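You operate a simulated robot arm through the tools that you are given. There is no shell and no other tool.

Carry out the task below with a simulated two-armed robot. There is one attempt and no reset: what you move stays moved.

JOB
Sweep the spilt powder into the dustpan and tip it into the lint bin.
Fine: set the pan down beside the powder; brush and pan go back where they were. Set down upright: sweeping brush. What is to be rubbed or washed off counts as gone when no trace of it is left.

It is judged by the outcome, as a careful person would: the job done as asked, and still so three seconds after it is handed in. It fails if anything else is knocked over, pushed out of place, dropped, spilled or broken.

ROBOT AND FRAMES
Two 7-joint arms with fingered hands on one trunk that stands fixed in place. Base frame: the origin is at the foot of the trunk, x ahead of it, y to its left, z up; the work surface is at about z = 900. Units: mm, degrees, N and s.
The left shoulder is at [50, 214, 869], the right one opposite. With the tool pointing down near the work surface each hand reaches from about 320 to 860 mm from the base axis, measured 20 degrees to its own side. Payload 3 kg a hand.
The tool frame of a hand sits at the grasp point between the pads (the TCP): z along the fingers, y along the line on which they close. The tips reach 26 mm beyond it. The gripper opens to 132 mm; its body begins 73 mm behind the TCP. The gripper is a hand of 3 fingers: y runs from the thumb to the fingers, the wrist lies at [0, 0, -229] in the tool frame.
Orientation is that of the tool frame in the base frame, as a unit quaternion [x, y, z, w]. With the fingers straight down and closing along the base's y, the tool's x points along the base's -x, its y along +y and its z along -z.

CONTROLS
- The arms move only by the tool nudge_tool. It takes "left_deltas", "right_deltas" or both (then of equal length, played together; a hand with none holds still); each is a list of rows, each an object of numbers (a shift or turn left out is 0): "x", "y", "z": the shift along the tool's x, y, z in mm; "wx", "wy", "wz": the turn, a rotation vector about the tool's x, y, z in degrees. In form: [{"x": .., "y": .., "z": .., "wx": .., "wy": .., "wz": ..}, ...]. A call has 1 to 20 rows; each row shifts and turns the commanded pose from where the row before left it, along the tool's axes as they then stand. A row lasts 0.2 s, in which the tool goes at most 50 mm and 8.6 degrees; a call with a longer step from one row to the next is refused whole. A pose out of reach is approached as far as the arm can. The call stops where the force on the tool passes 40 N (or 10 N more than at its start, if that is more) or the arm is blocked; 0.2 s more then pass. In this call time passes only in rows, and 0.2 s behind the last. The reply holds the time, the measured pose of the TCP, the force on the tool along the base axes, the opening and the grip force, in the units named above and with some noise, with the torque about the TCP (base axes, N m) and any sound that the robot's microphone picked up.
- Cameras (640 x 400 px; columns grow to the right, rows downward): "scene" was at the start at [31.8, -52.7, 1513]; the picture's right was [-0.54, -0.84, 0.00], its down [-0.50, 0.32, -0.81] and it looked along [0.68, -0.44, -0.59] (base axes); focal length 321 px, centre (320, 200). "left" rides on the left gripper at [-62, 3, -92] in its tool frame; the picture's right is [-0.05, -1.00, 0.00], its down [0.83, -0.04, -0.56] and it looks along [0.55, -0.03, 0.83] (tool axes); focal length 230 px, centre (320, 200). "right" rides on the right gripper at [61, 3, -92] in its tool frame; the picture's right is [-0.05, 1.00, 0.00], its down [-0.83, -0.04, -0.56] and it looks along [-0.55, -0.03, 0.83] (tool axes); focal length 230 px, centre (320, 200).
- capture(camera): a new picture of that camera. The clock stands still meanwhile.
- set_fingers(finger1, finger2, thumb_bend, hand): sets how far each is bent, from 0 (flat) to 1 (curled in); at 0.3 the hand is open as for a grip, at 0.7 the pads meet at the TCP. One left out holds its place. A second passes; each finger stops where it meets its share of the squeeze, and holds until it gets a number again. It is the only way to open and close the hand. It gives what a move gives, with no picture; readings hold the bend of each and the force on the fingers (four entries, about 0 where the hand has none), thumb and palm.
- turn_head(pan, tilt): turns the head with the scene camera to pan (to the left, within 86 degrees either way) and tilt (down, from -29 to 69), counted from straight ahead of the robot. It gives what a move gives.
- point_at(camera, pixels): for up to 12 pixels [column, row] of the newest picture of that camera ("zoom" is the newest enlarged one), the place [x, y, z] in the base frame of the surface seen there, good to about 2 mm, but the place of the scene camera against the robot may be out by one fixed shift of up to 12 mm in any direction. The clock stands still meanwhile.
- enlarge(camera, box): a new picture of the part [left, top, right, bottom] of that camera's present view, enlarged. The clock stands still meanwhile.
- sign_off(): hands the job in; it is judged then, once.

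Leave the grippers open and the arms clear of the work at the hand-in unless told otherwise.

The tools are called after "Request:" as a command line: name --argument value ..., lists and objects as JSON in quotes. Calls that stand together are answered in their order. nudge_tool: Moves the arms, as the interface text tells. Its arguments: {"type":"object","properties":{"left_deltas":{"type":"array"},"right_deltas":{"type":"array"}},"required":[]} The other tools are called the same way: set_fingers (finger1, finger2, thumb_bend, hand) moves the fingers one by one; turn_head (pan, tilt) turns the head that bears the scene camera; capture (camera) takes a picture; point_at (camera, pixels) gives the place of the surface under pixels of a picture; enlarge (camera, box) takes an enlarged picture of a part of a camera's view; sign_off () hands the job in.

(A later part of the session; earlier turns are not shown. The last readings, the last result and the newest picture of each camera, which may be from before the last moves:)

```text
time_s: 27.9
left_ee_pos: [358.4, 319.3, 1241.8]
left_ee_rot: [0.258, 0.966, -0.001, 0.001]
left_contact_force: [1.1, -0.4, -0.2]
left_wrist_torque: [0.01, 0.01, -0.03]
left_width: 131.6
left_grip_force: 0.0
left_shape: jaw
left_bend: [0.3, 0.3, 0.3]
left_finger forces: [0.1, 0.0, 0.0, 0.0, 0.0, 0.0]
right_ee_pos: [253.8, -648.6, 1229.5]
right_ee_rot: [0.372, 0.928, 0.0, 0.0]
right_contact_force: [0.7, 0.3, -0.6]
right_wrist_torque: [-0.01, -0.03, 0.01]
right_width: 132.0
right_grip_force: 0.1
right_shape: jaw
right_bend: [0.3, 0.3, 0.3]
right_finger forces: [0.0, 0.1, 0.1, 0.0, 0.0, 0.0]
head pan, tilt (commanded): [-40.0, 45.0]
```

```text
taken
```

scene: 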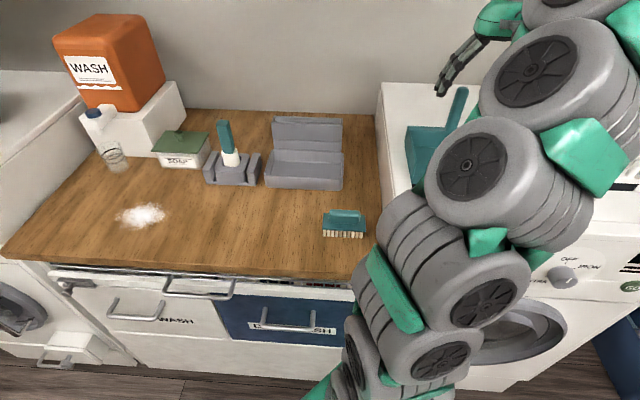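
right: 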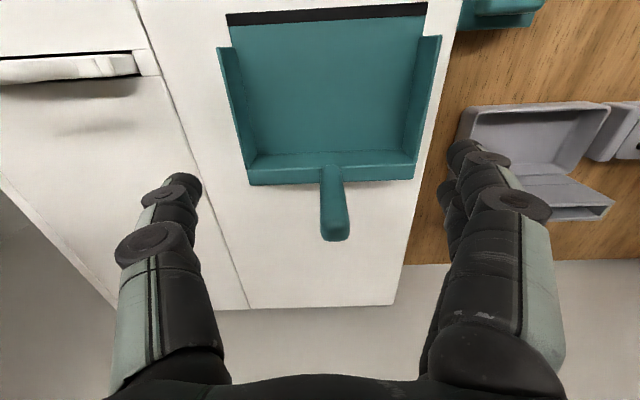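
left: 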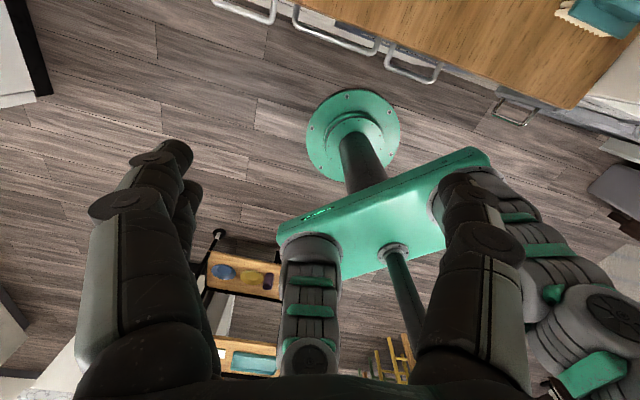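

The right hand is parked above the dustpan at (254,-649,1229). Now I test in the air whether the left hand can reach over to the brush at (352,-411), moving in two steps at z≈1240.

Request:
nudge_tool --left_deltas '[{"x": -27.5, "y": -31.6}, {"x": -27.5, "y": -31.6}, {"x": -27.5, "y": -31.6}, {"x": -27.5, "y": -31.6}, {"x": -27.5, "y": -31.6}, {"x": -27.5, "y": -31.6}, {"x": -27.5, "y": -31.6}, {"x": -27.5, "y": -31.6}, {"x": -27.5, "y": -31.6}]'

Request:
nudge_tool --left_deltas '[{"x": -14, "y": -39.5}, {"x": -14, "y": -39.5}, {"x": -14, "y": -39.5}, {"x": -14, "y": -39.5}, {"x": -14, "y": -39.5}, {"x": -14, "y": -39.5}, {"x": -14, "y": -39.5}, {"x": -14, "y": -39.5}]'

Request:
capture --camera "scene"

```text
time_s: 29.9
left_ee_pos: [430.9, -52.9, 1242.1]
left_ee_rot: [0.258, 0.966, 0.0, -0.001]
left_contact_force: [-0.9, -1.0, 0.7]
left_wrist_torque: [0.0, 0.02, -0.02]
left_width: 131.7
left_grip_force: 0.1
left_shape: jaw
left_bend: [0.3, 0.3, 0.3]
left_finger forces: [0.1, 0.1, 0.0, 0.0, 0.1, 0.0]
right_ee_pos: [255.0, -650.2, 1229.7]
right_ee_rot: [0.372, 0.928, -0.001, -0.001]
right_contact_force: [-0.1, 0.6, -0.2]
right_wrist_torque: [0.01, 0.01, 0.0]
right_width: 132.0
right_grip_force: 0.0
right_shape: jaw
right_bend: [0.3, 0.3, 0.3]
right_finger forces: [0.1, 0.0, 0.0, 0.0, 0.0, 0.0]
head pan, tilt (commanded): [-40.0, 45.0]
```

```text
time_s: 31.7
left_ee_pos: [371.1, -269.2, 1198.0]
left_ee_rot: [0.257, 0.966, 0.0, -0.001]
left_contact_force: [-0.4, 0.2, -0.4]
left_wrist_torque: [0.05, -0.06, -0.02]
left_width: 131.8
left_grip_force: 0.0
left_shape: jaw
left_bend: [0.3, 0.3, 0.3]
left_finger forces: [0.0, 0.0, 0.0, 0.1, 0.1, 0.0]
left hand out of reach, approached as far as the arm can: row 3, 4, 5, 6, 7, 8
right_ee_pos: [255.1, -649.2, 1228.9]
right_ee_rot: [0.373, 0.928, -0.002, -0.001]
right_contact_force: [-0.4, -0.2, -0.3]
right_wrist_torque: [0.04, 0.02, 0.0]
right_width: 132.1
right_grip_force: 0.1
right_shape: jaw
right_bend: [0.3, 0.3, 0.3]
right_finger forces: [0.0, 0.0, 0.0, 0.1, 0.0, 0.0]
head pan, tilt (commanded): [-40.0, 45.0]
```

```text
taken
```

scene: 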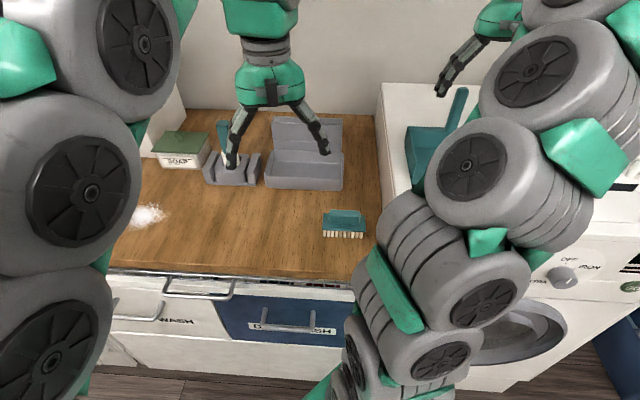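

The left hand stopped at full stretch at height; lower down it should reach further. I lower it to z≈1020 over the empty counter front, then continue toward the brush.

Request:
nudge_tool --left_deltas '[{"z": 36}, {"z": 36}, {"z": 36}, {"z": 36}, {"z": 34}]'

Request:
nudge_tool --left_deltas '[{"x": -9.5, "y": -22.0}, {"x": -9.5, "y": -22.0}, {"x": -9.5, "y": -22.0}, {"x": -9.5, "y": -22.0}, {"x": -9.5, "y": -22.0}]'

Request:
capture --camera "scene"

Request:
capture --camera "left"

```text
time_s: 32.9
left_ee_pos: [372.7, -264.4, 1018.6]
left_ee_rot: [0.258, 0.966, 0.001, -0.001]
left_contact_force: [0.0, -0.1, -1.0]
left_wrist_torque: [-0.06, 0.03, 0.0]
left_width: 132.2
left_grip_force: 0.1
left_shape: jaw
left_bend: [0.3, 0.3, 0.3]
left_finger forces: [0.0, 0.0, 0.1, 0.1, 0.0, 0.1]
right_ee_pos: [256.5, -650.6, 1228.3]
right_ee_rot: [0.373, 0.928, -0.001, 0.0]
right_contact_force: [-1.0, 0.5, 0.1]
right_wrist_torque: [0.0, 0.02, 0.01]
right_width: 131.7
right_grip_force: 0.0
right_shape: jaw
right_bend: [0.3, 0.3, 0.3]
right_finger forces: [0.1, 0.1, 0.1, 0.1, 0.0, 0.0]
head pan, tilt (commanded): [-40.0, 45.0]
```

```text
time_s: 34.1
left_ee_pos: [357.6, -388.3, 1020.6]
left_ee_rot: [0.258, 0.966, -0.001, 0.0]
left_contact_force: [0.4, 0.0, 0.4]
left_wrist_torque: [0.03, 0.02, -0.01]
left_width: 132.1
left_grip_force: 0.1
left_shape: jaw
left_bend: [0.3, 0.3, 0.3]
left_finger forces: [0.1, 0.0, 0.0, 0.0, 0.0, 0.0]
right_ee_pos: [255.5, -649.4, 1229.7]
right_ee_rot: [0.372, 0.928, -0.002, -0.001]
right_contact_force: [0.2, 0.0, 0.1]
right_wrist_torque: [0.02, 0.02, -0.05]
right_width: 131.8
right_grip_force: 0.0
right_shape: jaw
right_bend: [0.3, 0.3, 0.3]
right_finger forces: [0.0, 0.0, 0.1, 0.0, 0.0, 0.0]
head pan, tilt (commanded): [-40.0, 45.0]
```

```text
taken
```

scene: 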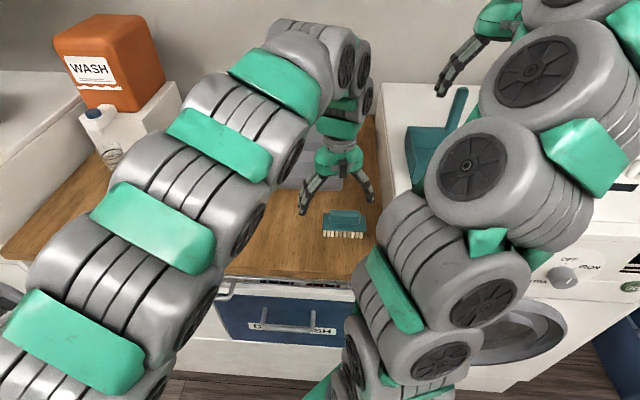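

```text
taken
```

left: 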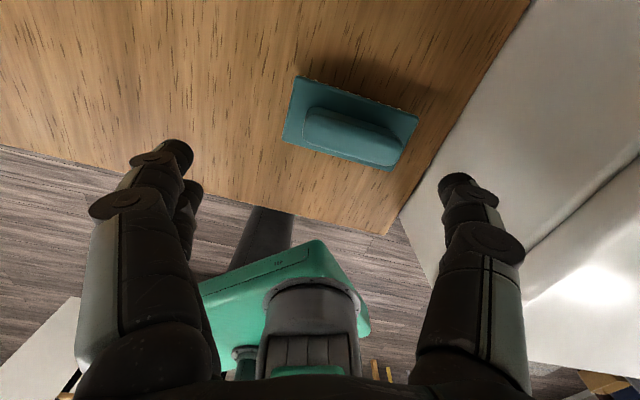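

The left hand can hover above the brush at z≈1020. I zoom in and measure the knob and slab through the left camera.

Request:
enlarge --camera "left" --box '[260, 60, 440, 190]'

Request:
point_at --camera "zoom" --pixels '[[130, 60], [560, 205], [480, 395], [85, 285], [190, 180], [500, 290], [340, 190], [300, 290], [350, 240], [180, 270], [490, 370], [520, 300]]'

```text
3.08 times, centred on (350, 125) of left
```

zoom: 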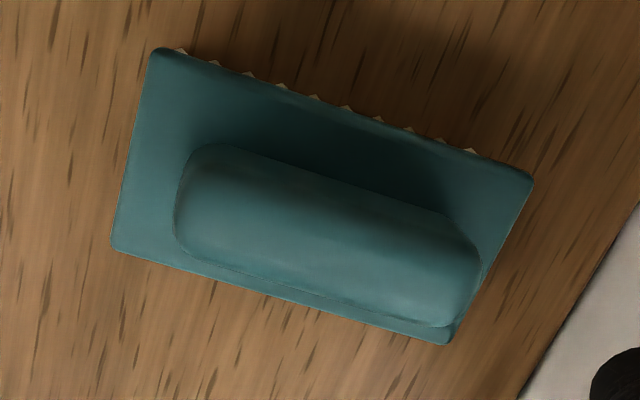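

```text
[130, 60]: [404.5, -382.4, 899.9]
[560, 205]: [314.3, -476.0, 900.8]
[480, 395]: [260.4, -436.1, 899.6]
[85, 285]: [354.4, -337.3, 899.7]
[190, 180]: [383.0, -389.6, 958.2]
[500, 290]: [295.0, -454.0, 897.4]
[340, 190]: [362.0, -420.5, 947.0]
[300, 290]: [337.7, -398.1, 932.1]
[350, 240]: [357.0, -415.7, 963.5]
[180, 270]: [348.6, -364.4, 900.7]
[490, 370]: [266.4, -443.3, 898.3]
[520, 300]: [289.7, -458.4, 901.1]
```

I'll pick pixels inside the slab corners and along the knob edges for a clean measurement.

Request:
point_at --camera "zoom" --pixels '[[160, 55], [525, 182], [443, 338], [118, 246], [190, 165], [180, 230], [450, 240], [470, 310], [320, 200], [320, 235], [320, 265], [420, 280]]'

```text
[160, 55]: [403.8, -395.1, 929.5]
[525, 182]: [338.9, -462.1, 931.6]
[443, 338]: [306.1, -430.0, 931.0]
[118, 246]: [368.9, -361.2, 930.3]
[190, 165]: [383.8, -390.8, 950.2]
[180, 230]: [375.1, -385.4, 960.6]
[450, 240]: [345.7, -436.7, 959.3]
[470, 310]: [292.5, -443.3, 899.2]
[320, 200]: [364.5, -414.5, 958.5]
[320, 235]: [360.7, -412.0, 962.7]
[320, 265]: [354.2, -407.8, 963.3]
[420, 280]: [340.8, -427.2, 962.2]
```

Slab is 92×47 mm centred at (354.4,-412.1), top z≈931; knob about 24 mm wide, top z≈963, running along direction 46°. I turn the left hand to yaw −44° so that it closes across the knob.

Request:
nudge_tool --left_deltas '[{"wz": 8.015}, {"wz": 8.015}, {"wz": 8.015}, {"wz": 8.015}, {"wz": 8.015}, {"wz": 8.015}, {"wz": 8.015}, {"wz": 8.015}, {"wz": 8.015}, {"wz": 8.015}, {"wz": 8.015}, {"wz": 8.015}, {"wz": 8.015}]'

Request:
capture --camera "left"

Request:
capture --camera "scene"

```text
time_s: 36.9
left_ee_pos: [358.2, -386.5, 1021.7]
left_ee_rot: [0.922, 0.388, 0.0, 0.0]
left_contact_force: [-0.4, -0.9, -0.3]
left_wrist_torque: [-0.01, 0.01, 0.01]
left_width: 131.8
left_grip_force: 0.0
left_shape: jaw
left_bend: [0.3, 0.3, 0.3]
left_finger forces: [0.0, 0.0, 0.1, 0.0, 0.1, 0.0]
right_ee_pos: [255.7, -649.7, 1229.0]
right_ee_rot: [0.372, 0.928, -0.001, 0.0]
right_contact_force: [1.2, 0.4, -0.7]
right_wrist_torque: [0.0, 0.0, 0.01]
right_width: 131.7
right_grip_force: 0.0
right_shape: jaw
right_bend: [0.3, 0.3, 0.3]
right_finger forces: [0.0, 0.0, 0.0, 0.0, 0.1, 0.0]
head pan, tilt (commanded): [-40.0, 45.0]
```

```text
taken
```

left: 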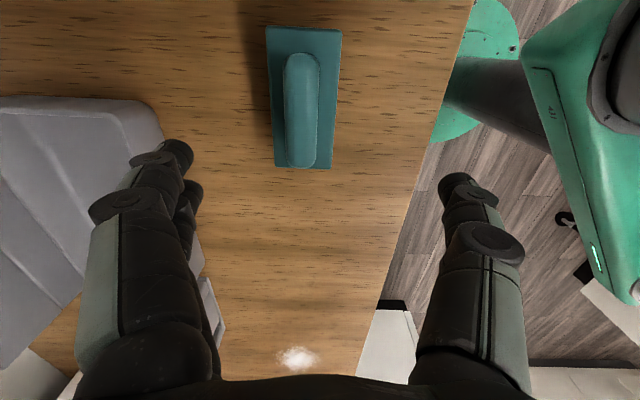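

```text
taken
```

scene: 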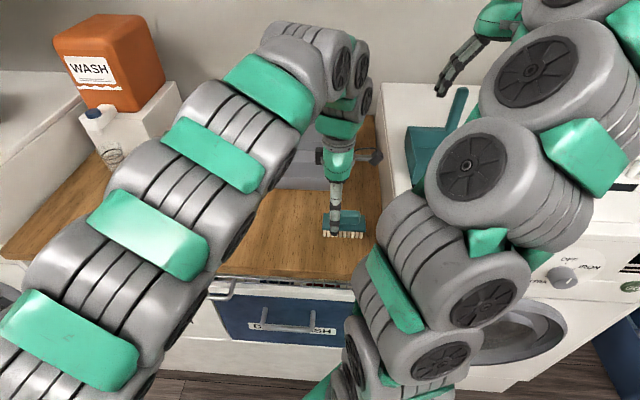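

Yaw is right: the fingers straddle the brush (seen at (300,95) in the left view). I centre over the knob and lean the hand 12° so the wrist tilts toward the left.

Request:
nudge_tool --left_deltas '[{"x": -10.5, "y": 7.5}, {"x": -10.5, "y": 7.6}, {"wy": -6}, {"wy": -6}, {"x": 0}]'

Request:
capture --camera "left"

```text
time_s: 38.1
left_ee_pos: [355.1, -410.8, 1020.3]
left_ee_rot: [0.916, 0.387, -0.097, 0.041]
left_contact_force: [-0.7, 1.0, -0.2]
left_wrist_torque: [0.0, -0.02, 0.02]
left_width: 132.3
left_grip_force: 0.1
left_shape: jaw
left_bend: [0.3, 0.3, 0.3]
left_finger forces: [0.0, 0.0, 0.1, 0.0, 0.1, 0.1]
right_ee_pos: [255.2, -649.4, 1228.6]
right_ee_rot: [0.372, 0.928, -0.001, 0.0]
right_contact_force: [0.4, 0.4, -0.2]
right_wrist_torque: [-0.01, 0.02, -0.01]
right_width: 131.8
right_grip_force: 0.1
right_shape: jaw
right_bend: [0.3, 0.3, 0.3]
right_finger forces: [0.0, 0.1, 0.0, 0.0, 0.0, 0.1]
head pan, tilt (commanded): [-40.0, 45.0]
```

```text
taken
```

left: 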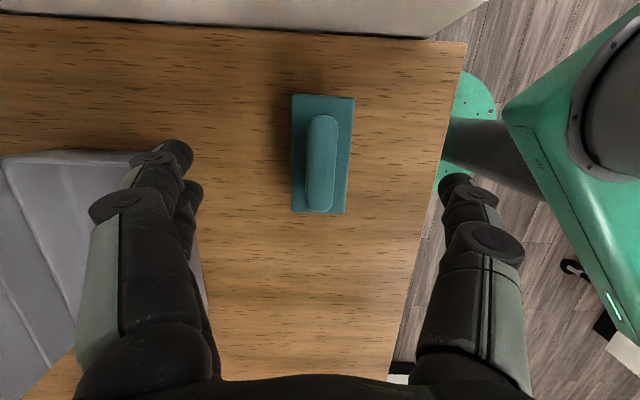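

The brush knob is centred between thumb and fingers (col ≈322). I descend straight down 40 mm first.

Request:
nudge_tool --left_deltas '[{"z": 9.8, "x": 2.1}, {"z": 9.8, "x": 2.1}, {"z": 9.8, "x": 2.1}, {"z": 9.8, "x": 2.1}, {"x": 0}]'

Request:
capture --camera "left"

Request:
enlarge --camera "scene" --box '[270, 120, 430, 260]'

```text
time_s: 39.3
left_ee_pos: [355.2, -411.0, 981.9]
left_ee_rot: [0.916, 0.387, -0.097, 0.041]
left_contact_force: [0.0, 1.0, -0.4]
left_wrist_torque: [0.0, -0.01, 0.02]
left_width: 132.1
left_grip_force: 0.1
left_shape: jaw
left_bend: [0.3, 0.3, 0.3]
left_finger forces: [0.0, 0.0, 0.0, 0.0, 0.0, 0.0]
right_ee_pos: [255.1, -649.8, 1229.1]
right_ee_rot: [0.372, 0.928, -0.001, 0.0]
right_contact_force: [0.0, -0.7, -0.4]
right_wrist_torque: [-0.02, -0.03, 0.0]
right_width: 131.7
right_grip_force: 0.0
right_shape: jaw
right_bend: [0.3, 0.3, 0.3]
right_finger forces: [0.1, 0.0, 0.0, 0.0, 0.0, 0.1]
head pan, tilt (commanded): [-40.0, 45.0]
```

```text
taken
```

left: 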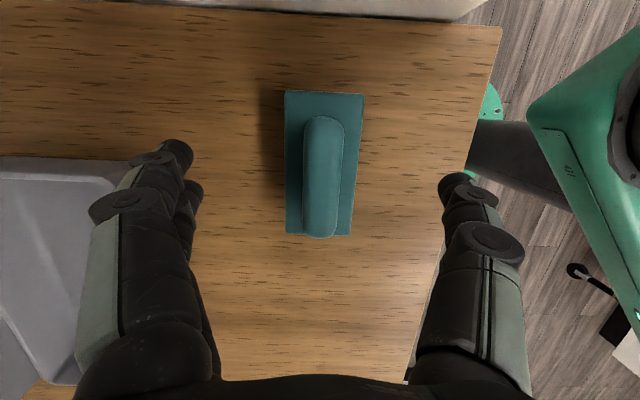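

```text
2.86 times, centred on (350, 190) of scene
```

zoom: 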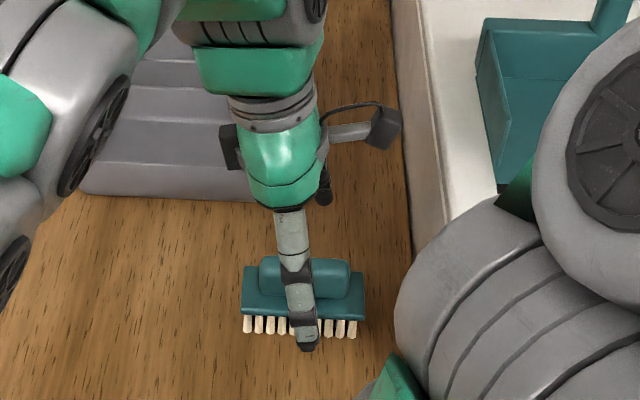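

Alignment is good, with the thumb on the near side and fingers beyond. I go down another 18 mm to about z=964, so the tips stay just above the slab top (931).

Request:
nudge_tool --left_deltas '[{"z": 8.8, "x": 1.9}, {"z": 8.8, "x": 1.9}, {"x": 0}]'

Request:
set_fingers --hand "left" --finger1 0.52 --finger2 0.52 --thumb_bend 0.52

Request:
capture --camera "left"

Request:
enlarge --camera "scene" --box '[270, 120, 430, 260]'

```text
time_s: 40.1
left_ee_pos: [354.9, -411.9, 962.2]
left_ee_rot: [0.916, 0.387, -0.097, 0.039]
left_contact_force: [0.3, 0.2, 0.5]
left_wrist_torque: [-0.01, -0.04, 0.0]
left_width: 131.9
left_grip_force: 0.1
left_shape: jaw
left_bend: [0.3, 0.3, 0.3]
left_finger forces: [0.2, 0.0, 0.0, 0.1, 0.0, 0.1]
right_ee_pos: [255.1, -650.0, 1229.8]
right_ee_rot: [0.373, 0.928, -0.001, 0.0]
right_contact_force: [-1.1, 0.3, 0.9]
right_wrist_torque: [-0.01, 0.03, -0.03]
right_width: 131.8
right_grip_force: 0.0
right_shape: jaw
right_bend: [0.3, 0.3, 0.3]
right_finger forces: [0.0, 0.0, 0.0, 0.0, 0.0, 0.0]
head pan, tilt (commanded): [-40.0, 45.0]
```

```text
time_s: 41.1
left_ee_pos: [353.9, -412.5, 962.2]
left_ee_rot: [0.916, 0.387, -0.097, 0.041]
left_contact_force: [0.0, 0.2, 0.1]
left_wrist_torque: [0.01, 0.02, -0.06]
left_width: 61.7
left_grip_force: 0.0
left_shape: fingers
left_bend: [0.52, 0.52, 0.52]
left_finger forces: [0.1, 0.0, 0.0, 0.0, 0.0, 0.0]
right_ee_pos: [257.1, -649.8, 1228.7]
right_ee_rot: [0.373, 0.928, 0.0, 0.0]
right_contact_force: [0.2, 0.4, -0.4]
right_wrist_torque: [-0.01, 0.0, -0.03]
right_width: 131.9
right_grip_force: 0.0
right_shape: jaw
right_bend: [0.3, 0.3, 0.3]
right_finger forces: [0.0, 0.0, 0.1, 0.0, 0.0, 0.1]
head pan, tilt (commanded): [-40.0, 45.0]
```

```text
taken
```

left: 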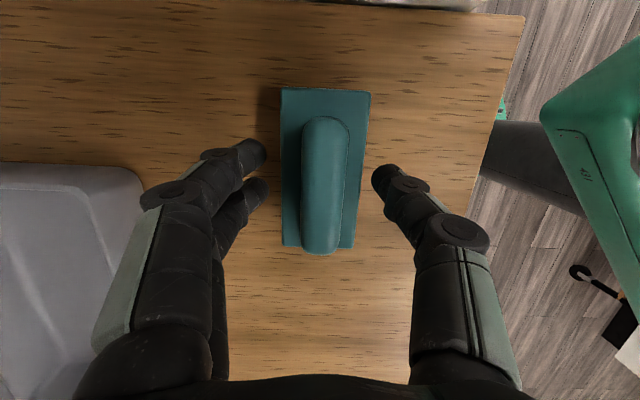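

```text
2.86 times, centred on (350, 190) of scene
```

zoom: 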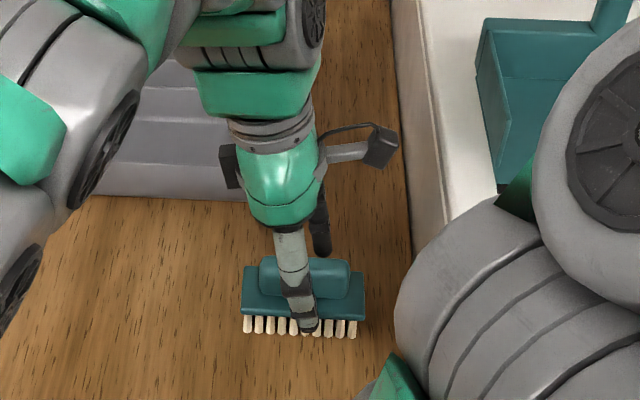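

Fingers sit either side of the knob, tips about 936 in height, just above the slab. I close fully to grip the knob.

Request:
set_fingers --hand "left" --finger1 0.62 --finger2 0.62 --thumb_bend 0.62

Request:
set_fingers --hand "left" --finger1 0.8 --finger2 0.8 --thumb_bend 0.8

Request:
capture --camera "left"

Request:
enlarge --camera "scene" --box '[270, 120, 430, 260]'

```text
time_s: 42.1
left_ee_pos: [354.8, -411.5, 963.2]
left_ee_rot: [0.916, 0.387, -0.097, 0.041]
left_contact_force: [-0.7, 0.5, 1.1]
left_wrist_torque: [-0.01, -0.05, 0.02]
left_width: 31.9
left_grip_force: 1.7
left_shape: fingers
left_bend: [0.62, 0.6, 0.61]
left_finger forces: [0.1, 2.1, 0.0, 0.0, 1.8, 0.0]
right_ee_pos: [254.6, -649.8, 1230.7]
right_ee_rot: [0.372, 0.928, -0.001, -0.001]
right_contact_force: [-0.8, 0.0, -0.4]
right_wrist_torque: [-0.05, -0.01, 0.01]
right_width: 131.8
right_grip_force: 0.0
right_shape: jaw
right_bend: [0.3, 0.3, 0.3]
right_finger forces: [0.1, 0.0, 0.0, 0.1, 0.0, 0.1]
head pan, tilt (commanded): [-40.0, 45.0]
```

```text
time_s: 43.1
left_ee_pos: [355.7, -410.7, 962.5]
left_ee_rot: [0.916, 0.387, -0.095, 0.041]
left_contact_force: [-0.7, 1.2, 1.9]
left_wrist_torque: [0.01, -0.1, 0.02]
left_width: 25.0
left_grip_force: 23.0
left_shape: fingers
left_bend: [0.67, 0.62, 0.64]
left_finger forces: [9.0, 17.8, 0.0, 0.0, 19.5, 0.0]
right_ee_pos: [255.1, -649.2, 1228.9]
right_ee_rot: [0.372, 0.928, -0.001, -0.001]
right_contact_force: [-0.5, 0.2, -1.0]
right_wrist_torque: [0.02, -0.03, 0.0]
right_width: 132.0
right_grip_force: 0.0
right_shape: jaw
right_bend: [0.3, 0.3, 0.3]
right_finger forces: [0.0, 0.1, 0.0, 0.1, 0.0, 0.0]
head pan, tilt (commanded): [-40.0, 45.0]
```

```text
taken
```

left: 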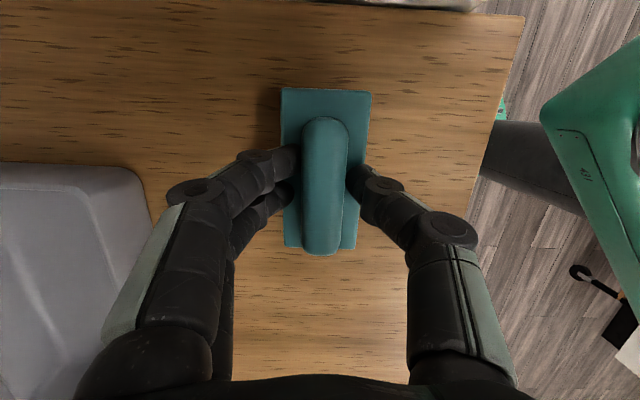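

```text
2.86 times, centred on (350, 190) of scene
```

zoom: 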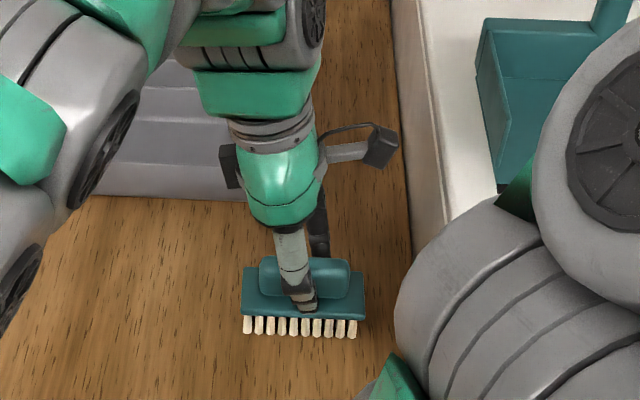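

The grip is firm (23 N, width 25 mm) and the brush hasn't shifted. I lift it straight up 60 mm.

Request:
nudge_tool --left_deltas '[{"z": -9.8, "x": -2.1}, {"z": -9.8, "x": -2.1}, {"z": -9.8, "x": -2.1}, {"z": -9.8, "x": -2.1}, {"z": -9.8, "x": -2.1}, {"z": -9.8, "x": -2.1}, {"x": 0}]'

Request:
capture --camera "left"

Request:
capture --camera "scene"

```text
time_s: 44.7
left_ee_pos: [355.4, -412.9, 1023.5]
left_ee_rot: [0.916, 0.387, -0.096, 0.041]
left_contact_force: [0.3, 1.3, -0.4]
left_wrist_torque: [0.04, -0.03, 0.0]
left_width: 24.5
left_grip_force: 20.6
left_shape: fingers
left_bend: [0.67, 0.62, 0.64]
left_finger forces: [9.5, 12.4, 0.0, 0.0, 19.0, 0.0]
right_ee_pos: [255.0, -651.5, 1228.9]
right_ee_rot: [0.373, 0.928, -0.001, 0.0]
right_contact_force: [0.2, 0.2, 0.1]
right_wrist_torque: [0.03, -0.01, -0.01]
right_width: 132.3
right_grip_force: 0.1
right_shape: jaw
right_bend: [0.3, 0.3, 0.3]
right_finger forces: [0.0, 0.0, 0.1, 0.0, 0.1, 0.0]
head pan, tilt (commanded): [-40.0, 45.0]
```

```text
taken
```

left: 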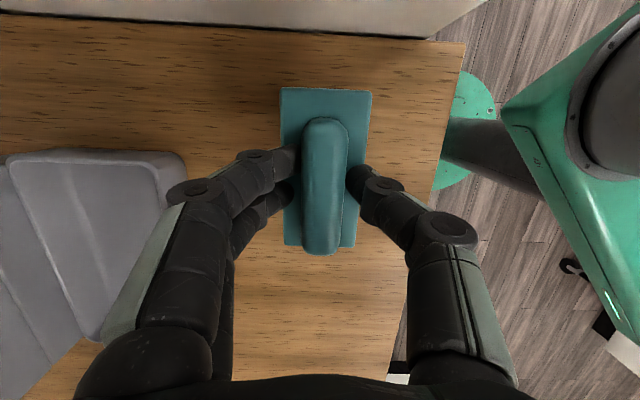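

```text
taken
```

scene: 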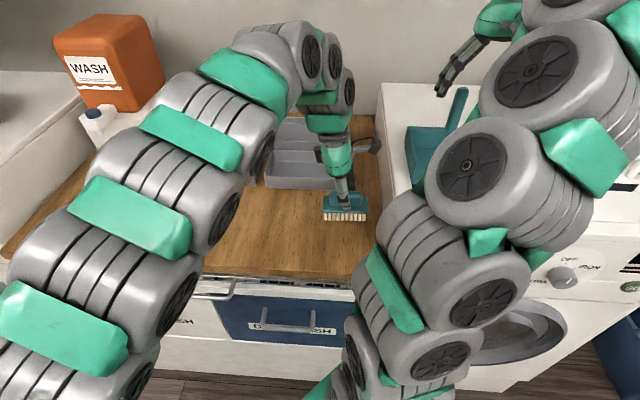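

The brush is held level. I carry it leftwards along the counter front to about (430,-50,1063).

Request:
nudge_tool --left_deltas '[{"x": 29.5, "y": -19.7, "z": -10.4}, {"x": 29.5, "y": -19.7, "z": -10.4}, {"x": 29.5, "y": -19.7, "z": -10.4}, {"x": 29.5, "y": -19.7, "z": -10.4}, {"x": 29.5, "y": -19.7, "z": -10.4}, {"x": 29.5, "y": -19.7, "z": -10.4}, {"x": 29.5, "y": -19.7, "z": -10.4}, {"x": 29.5, "y": -19.7, "z": -10.4}, {"x": 29.5, "y": -19.7, "z": -10.4}, {"x": 29.5, "y": -19.7, "z": -10.4}, {"x": 0}]'

```text
time_s: 47.1
left_ee_pos: [433.3, -52.8, 1063.3]
left_ee_rot: [0.916, 0.387, -0.095, 0.04]
left_contact_force: [-0.3, -0.4, -1.0]
left_wrist_torque: [-0.01, 0.04, 0.04]
left_width: 24.5
left_grip_force: 19.5
left_shape: fingers
left_bend: [0.67, 0.62, 0.64]
left_finger forces: [9.2, 11.2, 0.0, 0.0, 18.6, 0.0]
right_ee_pos: [256.5, -648.9, 1229.1]
right_ee_rot: [0.372, 0.928, -0.001, -0.001]
right_contact_force: [-0.3, -0.2, 0.5]
right_wrist_torque: [-0.02, 0.0, -0.04]
right_width: 132.0
right_grip_force: 0.0
right_shape: jaw
right_bend: [0.3, 0.3, 0.3]
right_finger forces: [0.1, 0.1, 0.1, 0.0, 0.0, 0.0]
head pan, tilt (commanded): [-40.0, 45.0]
```

Good. Now I turn the brush 90° counter-clockwise about the vertical so its long side will face the pan during sweeping.

Request:
nudge_tool --left_deltas '[{"wx": -1.714, "wz": -8.0}, {"wx": -1.714, "wz": -8.0}, {"wx": -1.714, "wz": -8.0}, {"wx": -1.714, "wz": -8.0}, {"wx": -1.714, "wz": -8.0}, {"wx": -1.714, "wz": -8.0}, {"wx": -1.714, "wz": -8.0}, {"wx": -1.714, "wz": -8.0}, {"wx": -1.714, "wz": -8.0}, {"wx": -1.714, "wz": -8.0}, {"wx": -1.714, "wz": -8.0}, {"x": 0}]'

Request:
capture --camera "left"

```text
time_s: 49.7
left_ee_pos: [430.0, -52.0, 1062.2]
left_ee_rot: [0.373, 0.922, -0.039, 0.097]
left_contact_force: [0.9, 0.0, -0.9]
left_wrist_torque: [0.02, 0.03, 0.01]
left_width: 24.4
left_grip_force: 19.3
left_shape: fingers
left_bend: [0.67, 0.62, 0.64]
left_finger forces: [9.1, 11.1, 0.0, 0.0, 18.5, 0.1]
right_ee_pos: [254.7, -650.6, 1229.6]
right_ee_rot: [0.372, 0.928, -0.001, 0.0]
right_contact_force: [0.4, -1.5, -0.1]
right_wrist_torque: [0.01, 0.01, 0.0]
right_width: 132.1
right_grip_force: 0.0
right_shape: jaw
right_bend: [0.3, 0.3, 0.3]
right_finger forces: [0.1, 0.0, 0.0, 0.0, 0.0, 0.0]
head pan, tilt (commanded): [-40.0, 45.0]
```

```text
taken
```

left: 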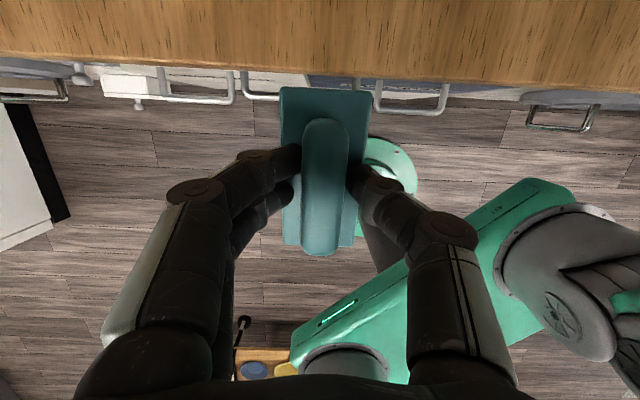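

The brush is now turned. I park the left arm further left and higher, and take a fresh right-hand view of the dustpan handle.

Request:
nudge_tool --left_deltas '[{"x": 21.5, "y": 19.9, "z": -16.1}, {"x": 21.5, "y": 19.9, "z": -16.1}, {"x": 21.5, "y": 19.9, "z": -16.1}, {"x": 21.5, "y": 19.9, "z": -16.1}, {"x": 21.5, "y": 19.9, "z": -16.1}, {"x": 21.5, "y": 19.9, "z": -16.1}, {"x": 21.5, "y": 19.9, "z": -16.1}, {"x": 21.5, "y": 19.9, "z": -16.1}]'

Request:
capture --camera "right"

Request:
enlarge --camera "right" --box '[210, 120, 450, 270]'

Request:
point_at --camera "zoom" --pixels '[[295, 300], [335, 315], [370, 295], [330, 260], [300, 200], [360, 200], [330, 200], [330, 140], [110, 160], [530, 150], [200, 130], [450, 125]]'

```text
time_s: 51.5
left_ee_pos: [400.1, 198.8, 1152.3]
left_ee_rot: [0.374, 0.922, -0.039, 0.096]
left_contact_force: [0.3, 0.1, -0.1]
left_wrist_torque: [0.01, -0.05, 0.01]
left_width: 24.4
left_grip_force: 18.9
left_shape: fingers
left_bend: [0.67, 0.62, 0.65]
left_finger forces: [9.1, 10.8, 0.0, 0.0, 18.5, 0.1]
right_ee_pos: [255.2, -650.3, 1230.0]
right_ee_rot: [0.373, 0.928, -0.001, -0.001]
right_contact_force: [0.0, 0.1, -0.6]
right_wrist_torque: [-0.03, 0.0, 0.0]
right_width: 132.1
right_grip_force: 0.2
right_shape: jaw
right_bend: [0.3, 0.3, 0.3]
right_finger forces: [0.0, 0.1, 0.0, 0.0, 0.1, 0.1]
head pan, tilt (commanded): [-40.0, 45.0]
```

```text
taken
```

right: 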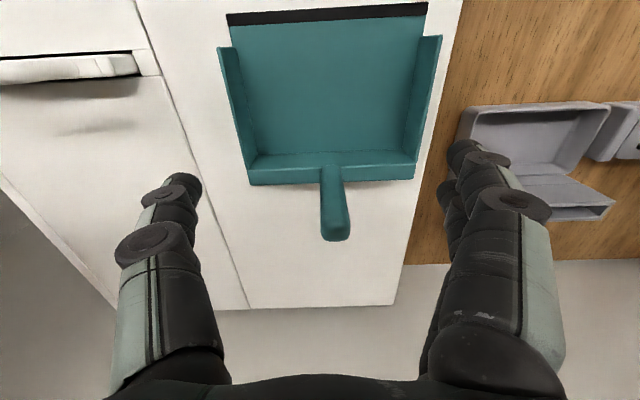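

```text
2.67 times, centred on (330, 195) of right
```

zoom: 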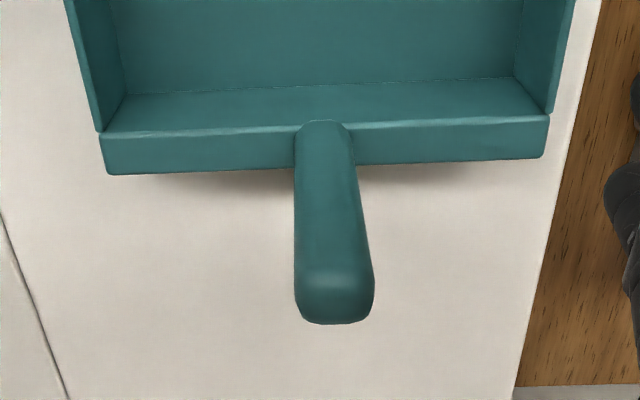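

```text
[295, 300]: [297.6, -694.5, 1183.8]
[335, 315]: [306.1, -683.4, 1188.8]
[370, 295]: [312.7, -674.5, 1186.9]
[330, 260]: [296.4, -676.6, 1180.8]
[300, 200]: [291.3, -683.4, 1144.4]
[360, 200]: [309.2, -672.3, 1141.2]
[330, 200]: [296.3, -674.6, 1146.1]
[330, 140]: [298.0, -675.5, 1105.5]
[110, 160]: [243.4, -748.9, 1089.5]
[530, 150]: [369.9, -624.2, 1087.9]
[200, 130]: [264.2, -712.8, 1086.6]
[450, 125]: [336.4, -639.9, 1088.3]
```

Handle centre is (304.7,-683.5), about 25 mm wide, rounded-square. Before gripping, I test with the empty hand whether the tipping pose over the grey bin is in reach: lean 13°, then move to about (638,-540,1155).

Request:
nudge_tool --right_deltas '[{"wy": -6.5}, {"wy": -6.5}, {"x": -16, "y": 27.5}, {"x": -22.3, "y": 38.2}, {"x": -22.3, "y": 38.2, "z": 8}, {"x": -22.3, "y": 38.2, "z": 8}, {"x": -22.3, "y": 38.2, "z": 8}, {"x": -22.3, "y": 38.2, "z": 8}, {"x": -22.3, "y": 38.2, "z": 8}, {"x": -22.3, "y": 38.2, "z": 8}, {"x": -22.3, "y": 38.2, "z": 8}, {"x": 0}]'

```text
time_s: 54.1
left_ee_pos: [398.6, 198.6, 1151.9]
left_ee_rot: [0.374, 0.922, -0.039, 0.097]
left_contact_force: [0.4, -0.1, -1.3]
left_wrist_torque: [-0.01, 0.0, -0.01]
left_width: 19.8
left_grip_force: 19.4
left_shape: fingers
left_bend: [0.68, 0.61, 0.67]
left_finger forces: [10.1, 8.9, 0.0, 0.0, 19.7, 0.0]
right_ee_pos: [631.6, -551.3, 1217.3]
right_ee_rot: [0.37, 0.922, -0.042, 0.105]
right_contact_force: [-0.3, 0.3, -0.2]
right_wrist_torque: [0.04, 0.0, 0.04]
right_width: 131.9
right_grip_force: 0.1
right_shape: jaw
right_bend: [0.3, 0.3, 0.3]
right_finger forces: [0.0, 0.1, 0.0, 0.0, 0.0, 0.1]
head pan, tilt (commanded): [-40.0, 45.0]
```

The right pose over the bin is in reach. But the left hand's grip width changed from 24.4 to 19.8 — I check whether the brush is slipping.

Request:
capture --camera "left"

Request:
turn_head --pan 15 --tilt 40

Request:
capture --camera "scene"

```text
taken
```

left: 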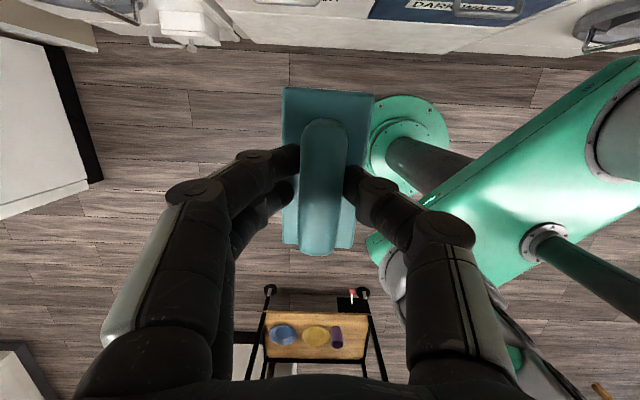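

```text
time_s: 55.3
left_ee_pos: [400.9, 198.4, 1151.5]
left_ee_rot: [0.374, 0.922, -0.038, 0.098]
left_contact_force: [0.3, 0.5, -1.2]
left_wrist_torque: [-0.02, 0.0, -0.01]
left_width: 19.9
left_grip_force: 19.5
left_shape: fingers
left_bend: [0.68, 0.61, 0.67]
left_finger forces: [10.1, 8.9, 0.0, 0.0, 19.8, 0.0]
right_ee_pos: [631.0, -551.5, 1217.1]
right_ee_rot: [0.37, 0.922, -0.043, 0.104]
right_contact_force: [-0.1, -0.2, 0.6]
right_wrist_torque: [0.02, -0.04, 0.01]
right_width: 131.9
right_grip_force: 0.1
right_shape: jaw
right_bend: [0.3, 0.3, 0.3]
right_finger forces: [0.0, 0.0, 0.0, 0.1, 0.0, 0.0]
head pan, tilt (commanded): [15.0, 40.0]
```

```text
taken
```

scene: 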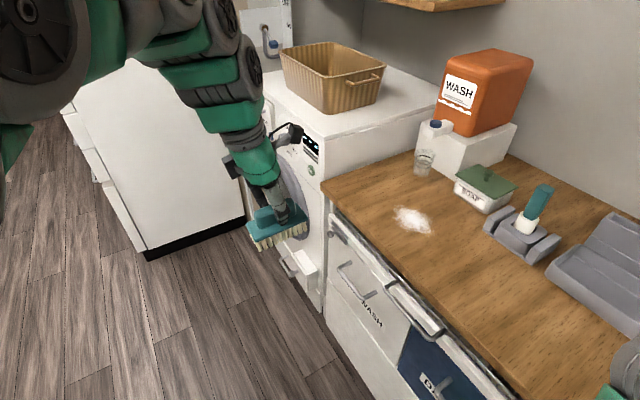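

The brush is still held but may have rolled slightly. I measure its slab corners and knob via the left camera to quantify.

Request:
enlarge --camera "left" --box '[240, 70, 420, 270]'

Request:
point_at --camera "left" --pixels '[[287, 92], [370, 98], [350, 246], [284, 236], [325, 130], [325, 180], [325, 230], [308, 180], [342, 180], [295, 100], [362, 105], [346, 240]]'

```text
2.00 times, centred on (330, 170) of left
```

zoom: 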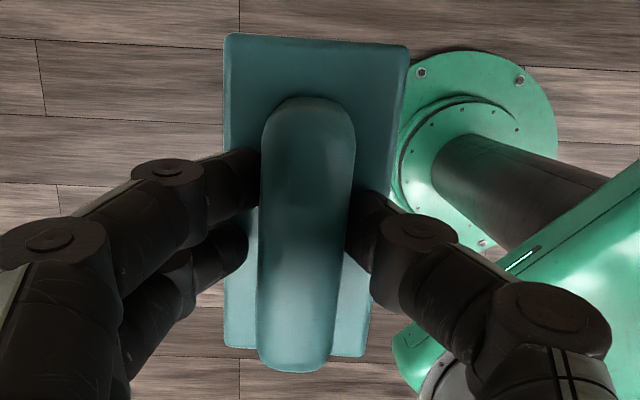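

```text
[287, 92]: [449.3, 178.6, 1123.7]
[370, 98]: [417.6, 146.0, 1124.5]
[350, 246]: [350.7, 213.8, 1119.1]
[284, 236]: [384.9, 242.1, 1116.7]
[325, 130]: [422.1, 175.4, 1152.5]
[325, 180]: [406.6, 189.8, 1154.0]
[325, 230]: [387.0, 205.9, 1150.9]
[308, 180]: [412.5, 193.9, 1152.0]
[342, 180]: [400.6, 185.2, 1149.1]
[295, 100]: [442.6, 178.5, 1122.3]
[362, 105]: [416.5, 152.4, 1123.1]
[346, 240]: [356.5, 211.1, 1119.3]
```

The brush is held at the same height but has rolled about 4° about the finger axis. I don't want to risk that over the floor. I'll bring it over the empty counter middle (around (632,-119)), level it (wy +3.9), set it down and re-grip with less lean and slightly deeper.

Request:
nudge_tool --left_deltas '[{"wy": 3.9}, {"x": -38.4, "y": -6.7, "z": 5.46}, {"x": -38.4, "y": -6.7, "z": 5.46}, {"x": -38.4, "y": -6.7, "z": 5.46}, {"x": -38.4, "y": -6.7, "z": 5.46}, {"x": -38.4, "y": -6.7, "z": 5.46}, {"x": -38.4, "y": -6.7, "z": 5.46}, {"x": -38.4, "y": -6.7, "z": 5.46}, {"x": -38.4, "y": -6.7, "z": 5.46}, {"x": -38.4, "y": -6.7, "z": 5.46}, {"x": -38.4, "y": -6.7, "z": 5.46}, {"x": 0}]'

Request:
turn_head --pan -15 --tilt 45

Request:
capture --camera "scene"

Request:
capture --camera "left"

```text
time_s: 57.9
left_ee_pos: [632.6, -121.2, 1153.1]
left_ee_rot: [0.375, 0.924, -0.026, 0.067]
left_contact_force: [-0.3, 0.6, -0.5]
left_wrist_torque: [0.01, 0.02, 0.04]
left_width: 19.8
left_grip_force: 18.7
left_shape: fingers
left_bend: [0.67, 0.61, 0.67]
left_finger forces: [10.2, 8.4, 0.0, 0.0, 19.6, 0.0]
right_ee_pos: [631.4, -551.0, 1217.5]
right_ee_rot: [0.37, 0.922, -0.043, 0.105]
right_contact_force: [0.4, 0.3, -0.7]
right_wrist_torque: [0.01, 0.01, 0.01]
right_width: 131.7
right_grip_force: 0.3
right_shape: jaw
right_bend: [0.3, 0.3, 0.3]
right_finger forces: [0.0, 0.0, 0.1, 0.0, 0.0, 0.0]
head pan, tilt (commanded): [15.0, 40.0]
```

```text
time_s: 58.9
left_ee_pos: [634.2, -120.5, 1151.4]
left_ee_rot: [0.375, 0.924, -0.026, 0.066]
left_contact_force: [0.8, 0.4, -1.2]
left_wrist_torque: [-0.02, -0.03, -0.03]
left_width: 19.9
left_grip_force: 19.1
left_shape: fingers
left_bend: [0.67, 0.61, 0.67]
left_finger forces: [10.1, 8.4, 0.0, 0.0, 19.6, 0.0]
right_ee_pos: [631.0, -551.6, 1217.4]
right_ee_rot: [0.37, 0.922, -0.043, 0.105]
right_contact_force: [0.5, 0.4, 0.2]
right_wrist_torque: [0.0, -0.02, 0.04]
right_width: 131.8
right_grip_force: 0.0
right_shape: jaw
right_bend: [0.3, 0.3, 0.3]
right_finger forces: [0.0, 0.1, 0.1, 0.0, 0.0, 0.1]
head pan, tilt (commanded): [-15.0, 45.0]
```

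```text
taken
```

scene: 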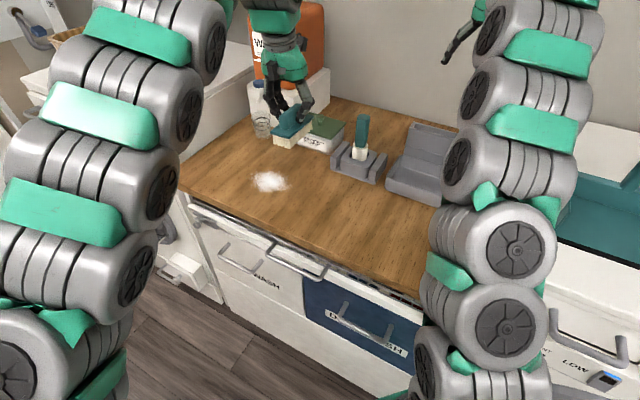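

```text
taken
```

left: 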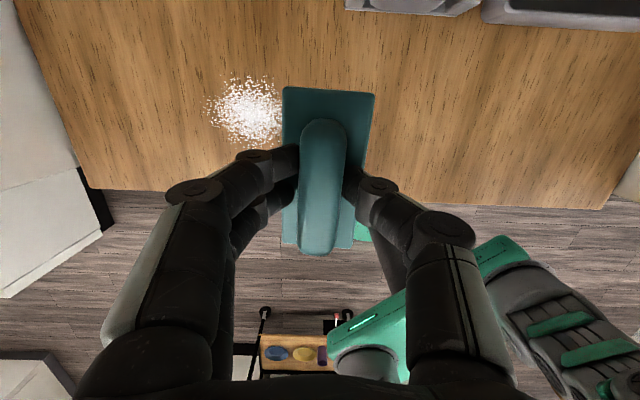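

The grip's been steady since (19.9 mm). Powder edge is close to this spot, so I shift 50 mm further right (−y of tool) and descend to z≈985.

Request:
nudge_tool --left_deltas '[{"y": -25}, {"y": -25}, {"x": 4.65, "z": 32.7}, {"x": 4.65, "z": 32.7}, {"x": 4.65, "z": 32.7}, {"x": 4.65, "z": 32.7}, {"x": 4.65, "z": 32.7}, {"x": 0}]'

Request:
capture --camera "left"

Request:
point_at --camera "left" --pixels '[[287, 92], [370, 98], [350, 243], [286, 240], [325, 130], [325, 180], [325, 230]]'

```text
time_s: 60.7
left_ee_pos: [597.0, -156.5, 988.3]
left_ee_rot: [0.375, 0.924, -0.026, 0.067]
left_contact_force: [0.0, 0.1, -0.7]
left_wrist_torque: [0.02, -0.02, 0.01]
left_width: 20.1
left_grip_force: 19.0
left_shape: fingers
left_bend: [0.67, 0.61, 0.67]
left_finger forces: [10.1, 8.3, 0.1, 0.0, 19.7, 0.0]
right_ee_pos: [630.7, -550.9, 1218.1]
right_ee_rot: [0.371, 0.922, -0.043, 0.105]
right_contact_force: [0.1, 0.2, -0.7]
right_wrist_torque: [-0.02, -0.01, 0.02]
right_width: 131.8
right_grip_force: 0.1
right_shape: jaw
right_bend: [0.3, 0.3, 0.3]
right_finger forces: [0.1, 0.1, 0.0, 0.0, 0.0, 0.1]
head pan, tilt (commanded): [-15.0, 45.0]
```

```text
taken
```

left: 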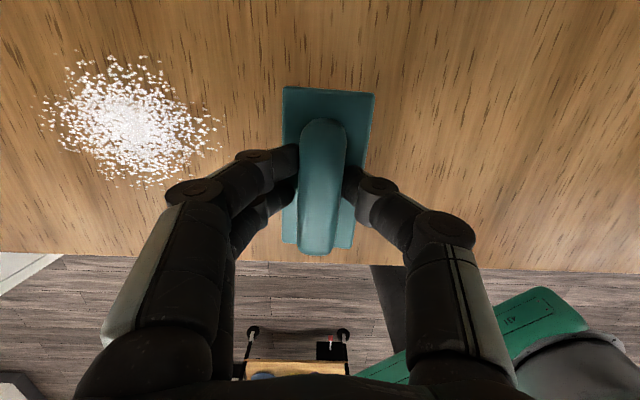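

```text
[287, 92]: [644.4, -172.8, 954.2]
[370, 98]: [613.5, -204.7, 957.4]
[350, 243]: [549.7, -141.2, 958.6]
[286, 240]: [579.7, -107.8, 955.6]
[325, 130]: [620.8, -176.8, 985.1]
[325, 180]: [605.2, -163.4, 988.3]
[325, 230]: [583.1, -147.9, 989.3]
```

The brush is nearly level (finger side 3 mm low). Bristles are about 25 mm above the counter. I go down 22 mm, then check contact in small steps.

Request:
nudge_tool --left_deltas '[{"x": 1.55, "z": 10.9}, {"x": 1.55, "z": 10.9}, {"x": 0}]'

Request:
nudge_tool --left_deltas '[{"x": 0.3, "z": 2.0}, {"x": 0}]'

Request:
nudge_tool --left_deltas '[{"x": 0.2, "z": 1.5}, {"x": 0}]'

```text
time_s: 61.5
left_ee_pos: [597.3, -154.5, 964.6]
left_ee_rot: [0.376, 0.924, -0.026, 0.066]
left_contact_force: [-1.0, -0.3, -0.5]
left_wrist_torque: [-0.01, -0.02, 0.01]
left_width: 19.7
left_grip_force: 18.4
left_shape: fingers
left_bend: [0.67, 0.64, 0.67]
left_finger forces: [10.8, 7.2, 0.0, 0.0, 18.7, 0.0]
right_ee_pos: [632.8, -551.2, 1216.5]
right_ee_rot: [0.371, 0.922, -0.042, 0.105]
right_contact_force: [-0.4, 0.4, -0.9]
right_wrist_torque: [0.0, -0.03, 0.0]
right_width: 131.8
right_grip_force: 0.0
right_shape: jaw
right_bend: [0.3, 0.3, 0.3]
right_finger forces: [0.1, 0.1, 0.0, 0.1, 0.0, 0.1]
head pan, tilt (commanded): [-15.0, 45.0]
```

```text
time_s: 62.1
left_ee_pos: [596.8, -154.6, 963.3]
left_ee_rot: [0.375, 0.924, -0.026, 0.066]
left_contact_force: [-0.8, -0.5, 7.1]
left_wrist_torque: [0.1, -0.01, -0.01]
left_width: 20.0
left_grip_force: 20.7
left_shape: fingers
left_bend: [0.67, 0.65, 0.67]
left_finger forces: [10.3, 11.6, 0.0, 0.1, 19.6, 0.1]
right_ee_pos: [630.6, -551.2, 1217.2]
right_ee_rot: [0.37, 0.922, -0.043, 0.105]
right_contact_force: [0.9, 0.3, 0.3]
right_wrist_torque: [-0.02, 0.0, 0.01]
right_width: 131.9
right_grip_force: 0.1
right_shape: jaw
right_bend: [0.3, 0.3, 0.3]
right_finger forces: [0.0, 0.0, 0.0, 0.0, 0.0, 0.0]
head pan, tilt (commanded): [-15.0, 45.0]
```

```text
time_s: 62.7
left_ee_pos: [597.1, -155.8, 962.6]
left_ee_rot: [0.375, 0.924, -0.027, 0.067]
left_contact_force: [-2.4, -0.6, 17.2]
left_wrist_torque: [0.31, -0.09, -0.11]
left_width: 20.2
left_grip_force: 24.9
left_shape: fingers
left_bend: [0.69, 0.69, 0.67]
left_finger forces: [9.4, 20.1, 0.1, 0.1, 21.8, 0.1]
right_ee_pos: [631.5, -551.5, 1217.9]
right_ee_rot: [0.37, 0.922, -0.044, 0.105]
right_contact_force: [0.1, -0.6, 0.0]
right_wrist_torque: [0.02, 0.03, 0.01]
right_width: 131.9
right_grip_force: 0.0
right_shape: jaw
right_bend: [0.3, 0.3, 0.3]
right_finger forces: [0.0, 0.0, 0.1, 0.1, 0.1, 0.1]
head pan, tilt (commanded): [-15.0, 45.0]
```

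The brush is on the counter (17 N). I ease up 1.5 mm and open the fingers.

Request:
nudge_tool --left_deltas '[{"x": -0.2, "z": -1.5}, {"x": 0}]'

Request:
set_fingers --hand "left" --finger1 0.5 --finger2 0.5 --thumb_bend 0.5

Request:
capture --camera "left"

Request:
enlarge --camera "scene" --box '[220, 100, 400, 250]'

```text
time_s: 63.3
left_ee_pos: [596.8, -155.8, 963.8]
left_ee_rot: [0.376, 0.924, -0.025, 0.065]
left_contact_force: [1.3, -1.1, 4.7]
left_wrist_torque: [0.03, -0.11, -0.07]
left_width: 19.8
left_grip_force: 20.5
left_shape: fingers
left_bend: [0.69, 0.68, 0.67]
left_finger forces: [10.7, 12.4, 0.0, 0.0, 18.1, 0.0]
right_ee_pos: [631.6, -550.6, 1217.9]
right_ee_rot: [0.37, 0.922, -0.043, 0.104]
right_contact_force: [-0.2, -0.2, 0.1]
right_wrist_torque: [0.02, 0.0, -0.01]
right_width: 131.8
right_grip_force: 0.1
right_shape: jaw
right_bend: [0.3, 0.3, 0.3]
right_finger forces: [0.0, 0.0, 0.1, 0.0, 0.1, 0.1]
head pan, tilt (commanded): [-15.0, 45.0]
```

```text
time_s: 64.3
left_ee_pos: [597.4, -155.7, 961.9]
left_ee_rot: [0.375, 0.924, -0.026, 0.066]
left_contact_force: [0.2, -0.2, 0.1]
left_wrist_torque: [0.0, 0.02, -0.01]
left_width: 67.0
left_grip_force: 0.0
left_shape: fingers
left_bend: [0.5, 0.5, 0.5]
left_finger forces: [0.1, 0.0, 0.1, 0.1, 0.0, 0.0]
right_ee_pos: [630.7, -550.3, 1217.5]
right_ee_rot: [0.37, 0.922, -0.043, 0.105]
right_contact_force: [-0.1, 0.3, -0.1]
right_wrist_torque: [0.0, 0.03, 0.0]
right_width: 132.0
right_grip_force: 0.1
right_shape: jaw
right_bend: [0.3, 0.3, 0.3]
right_finger forces: [0.2, 0.0, 0.0, 0.0, 0.0, 0.0]
head pan, tilt (commanded): [-15.0, 45.0]
```

```text
taken
```

left: 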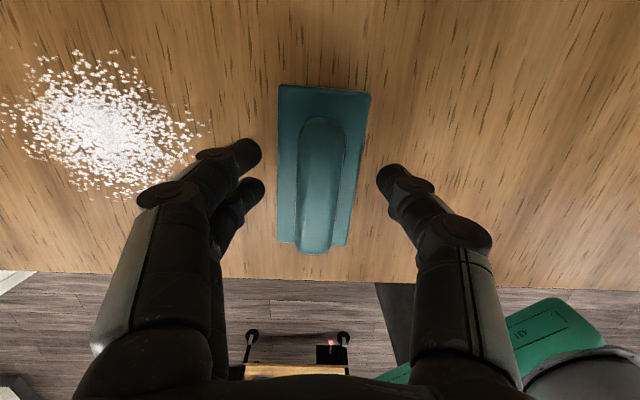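

```text
2.67 times, centred on (310, 175) of scene
```

zoom: 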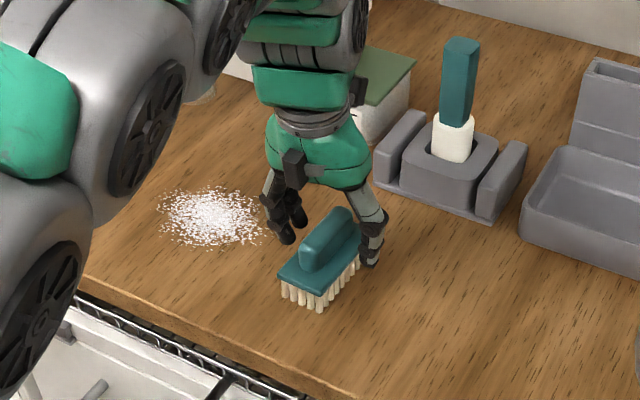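

The brush stands upright at the middle of the counter. I measure it precisely for the re-grip.

Request:
point_at --camera "left" --pixels '[[283, 90], [366, 96], [345, 242], [282, 238], [322, 130], [318, 180], [314, 235], [301, 180], [338, 180], [290, 100], [360, 105], [340, 236]]'

```text
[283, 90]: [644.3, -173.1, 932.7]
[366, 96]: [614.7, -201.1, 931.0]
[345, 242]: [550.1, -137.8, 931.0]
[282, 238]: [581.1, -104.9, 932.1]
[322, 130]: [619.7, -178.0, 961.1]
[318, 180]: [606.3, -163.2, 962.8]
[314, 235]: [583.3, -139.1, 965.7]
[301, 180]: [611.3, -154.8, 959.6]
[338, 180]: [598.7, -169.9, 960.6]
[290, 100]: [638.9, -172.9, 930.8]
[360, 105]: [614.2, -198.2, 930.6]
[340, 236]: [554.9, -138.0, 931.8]
```

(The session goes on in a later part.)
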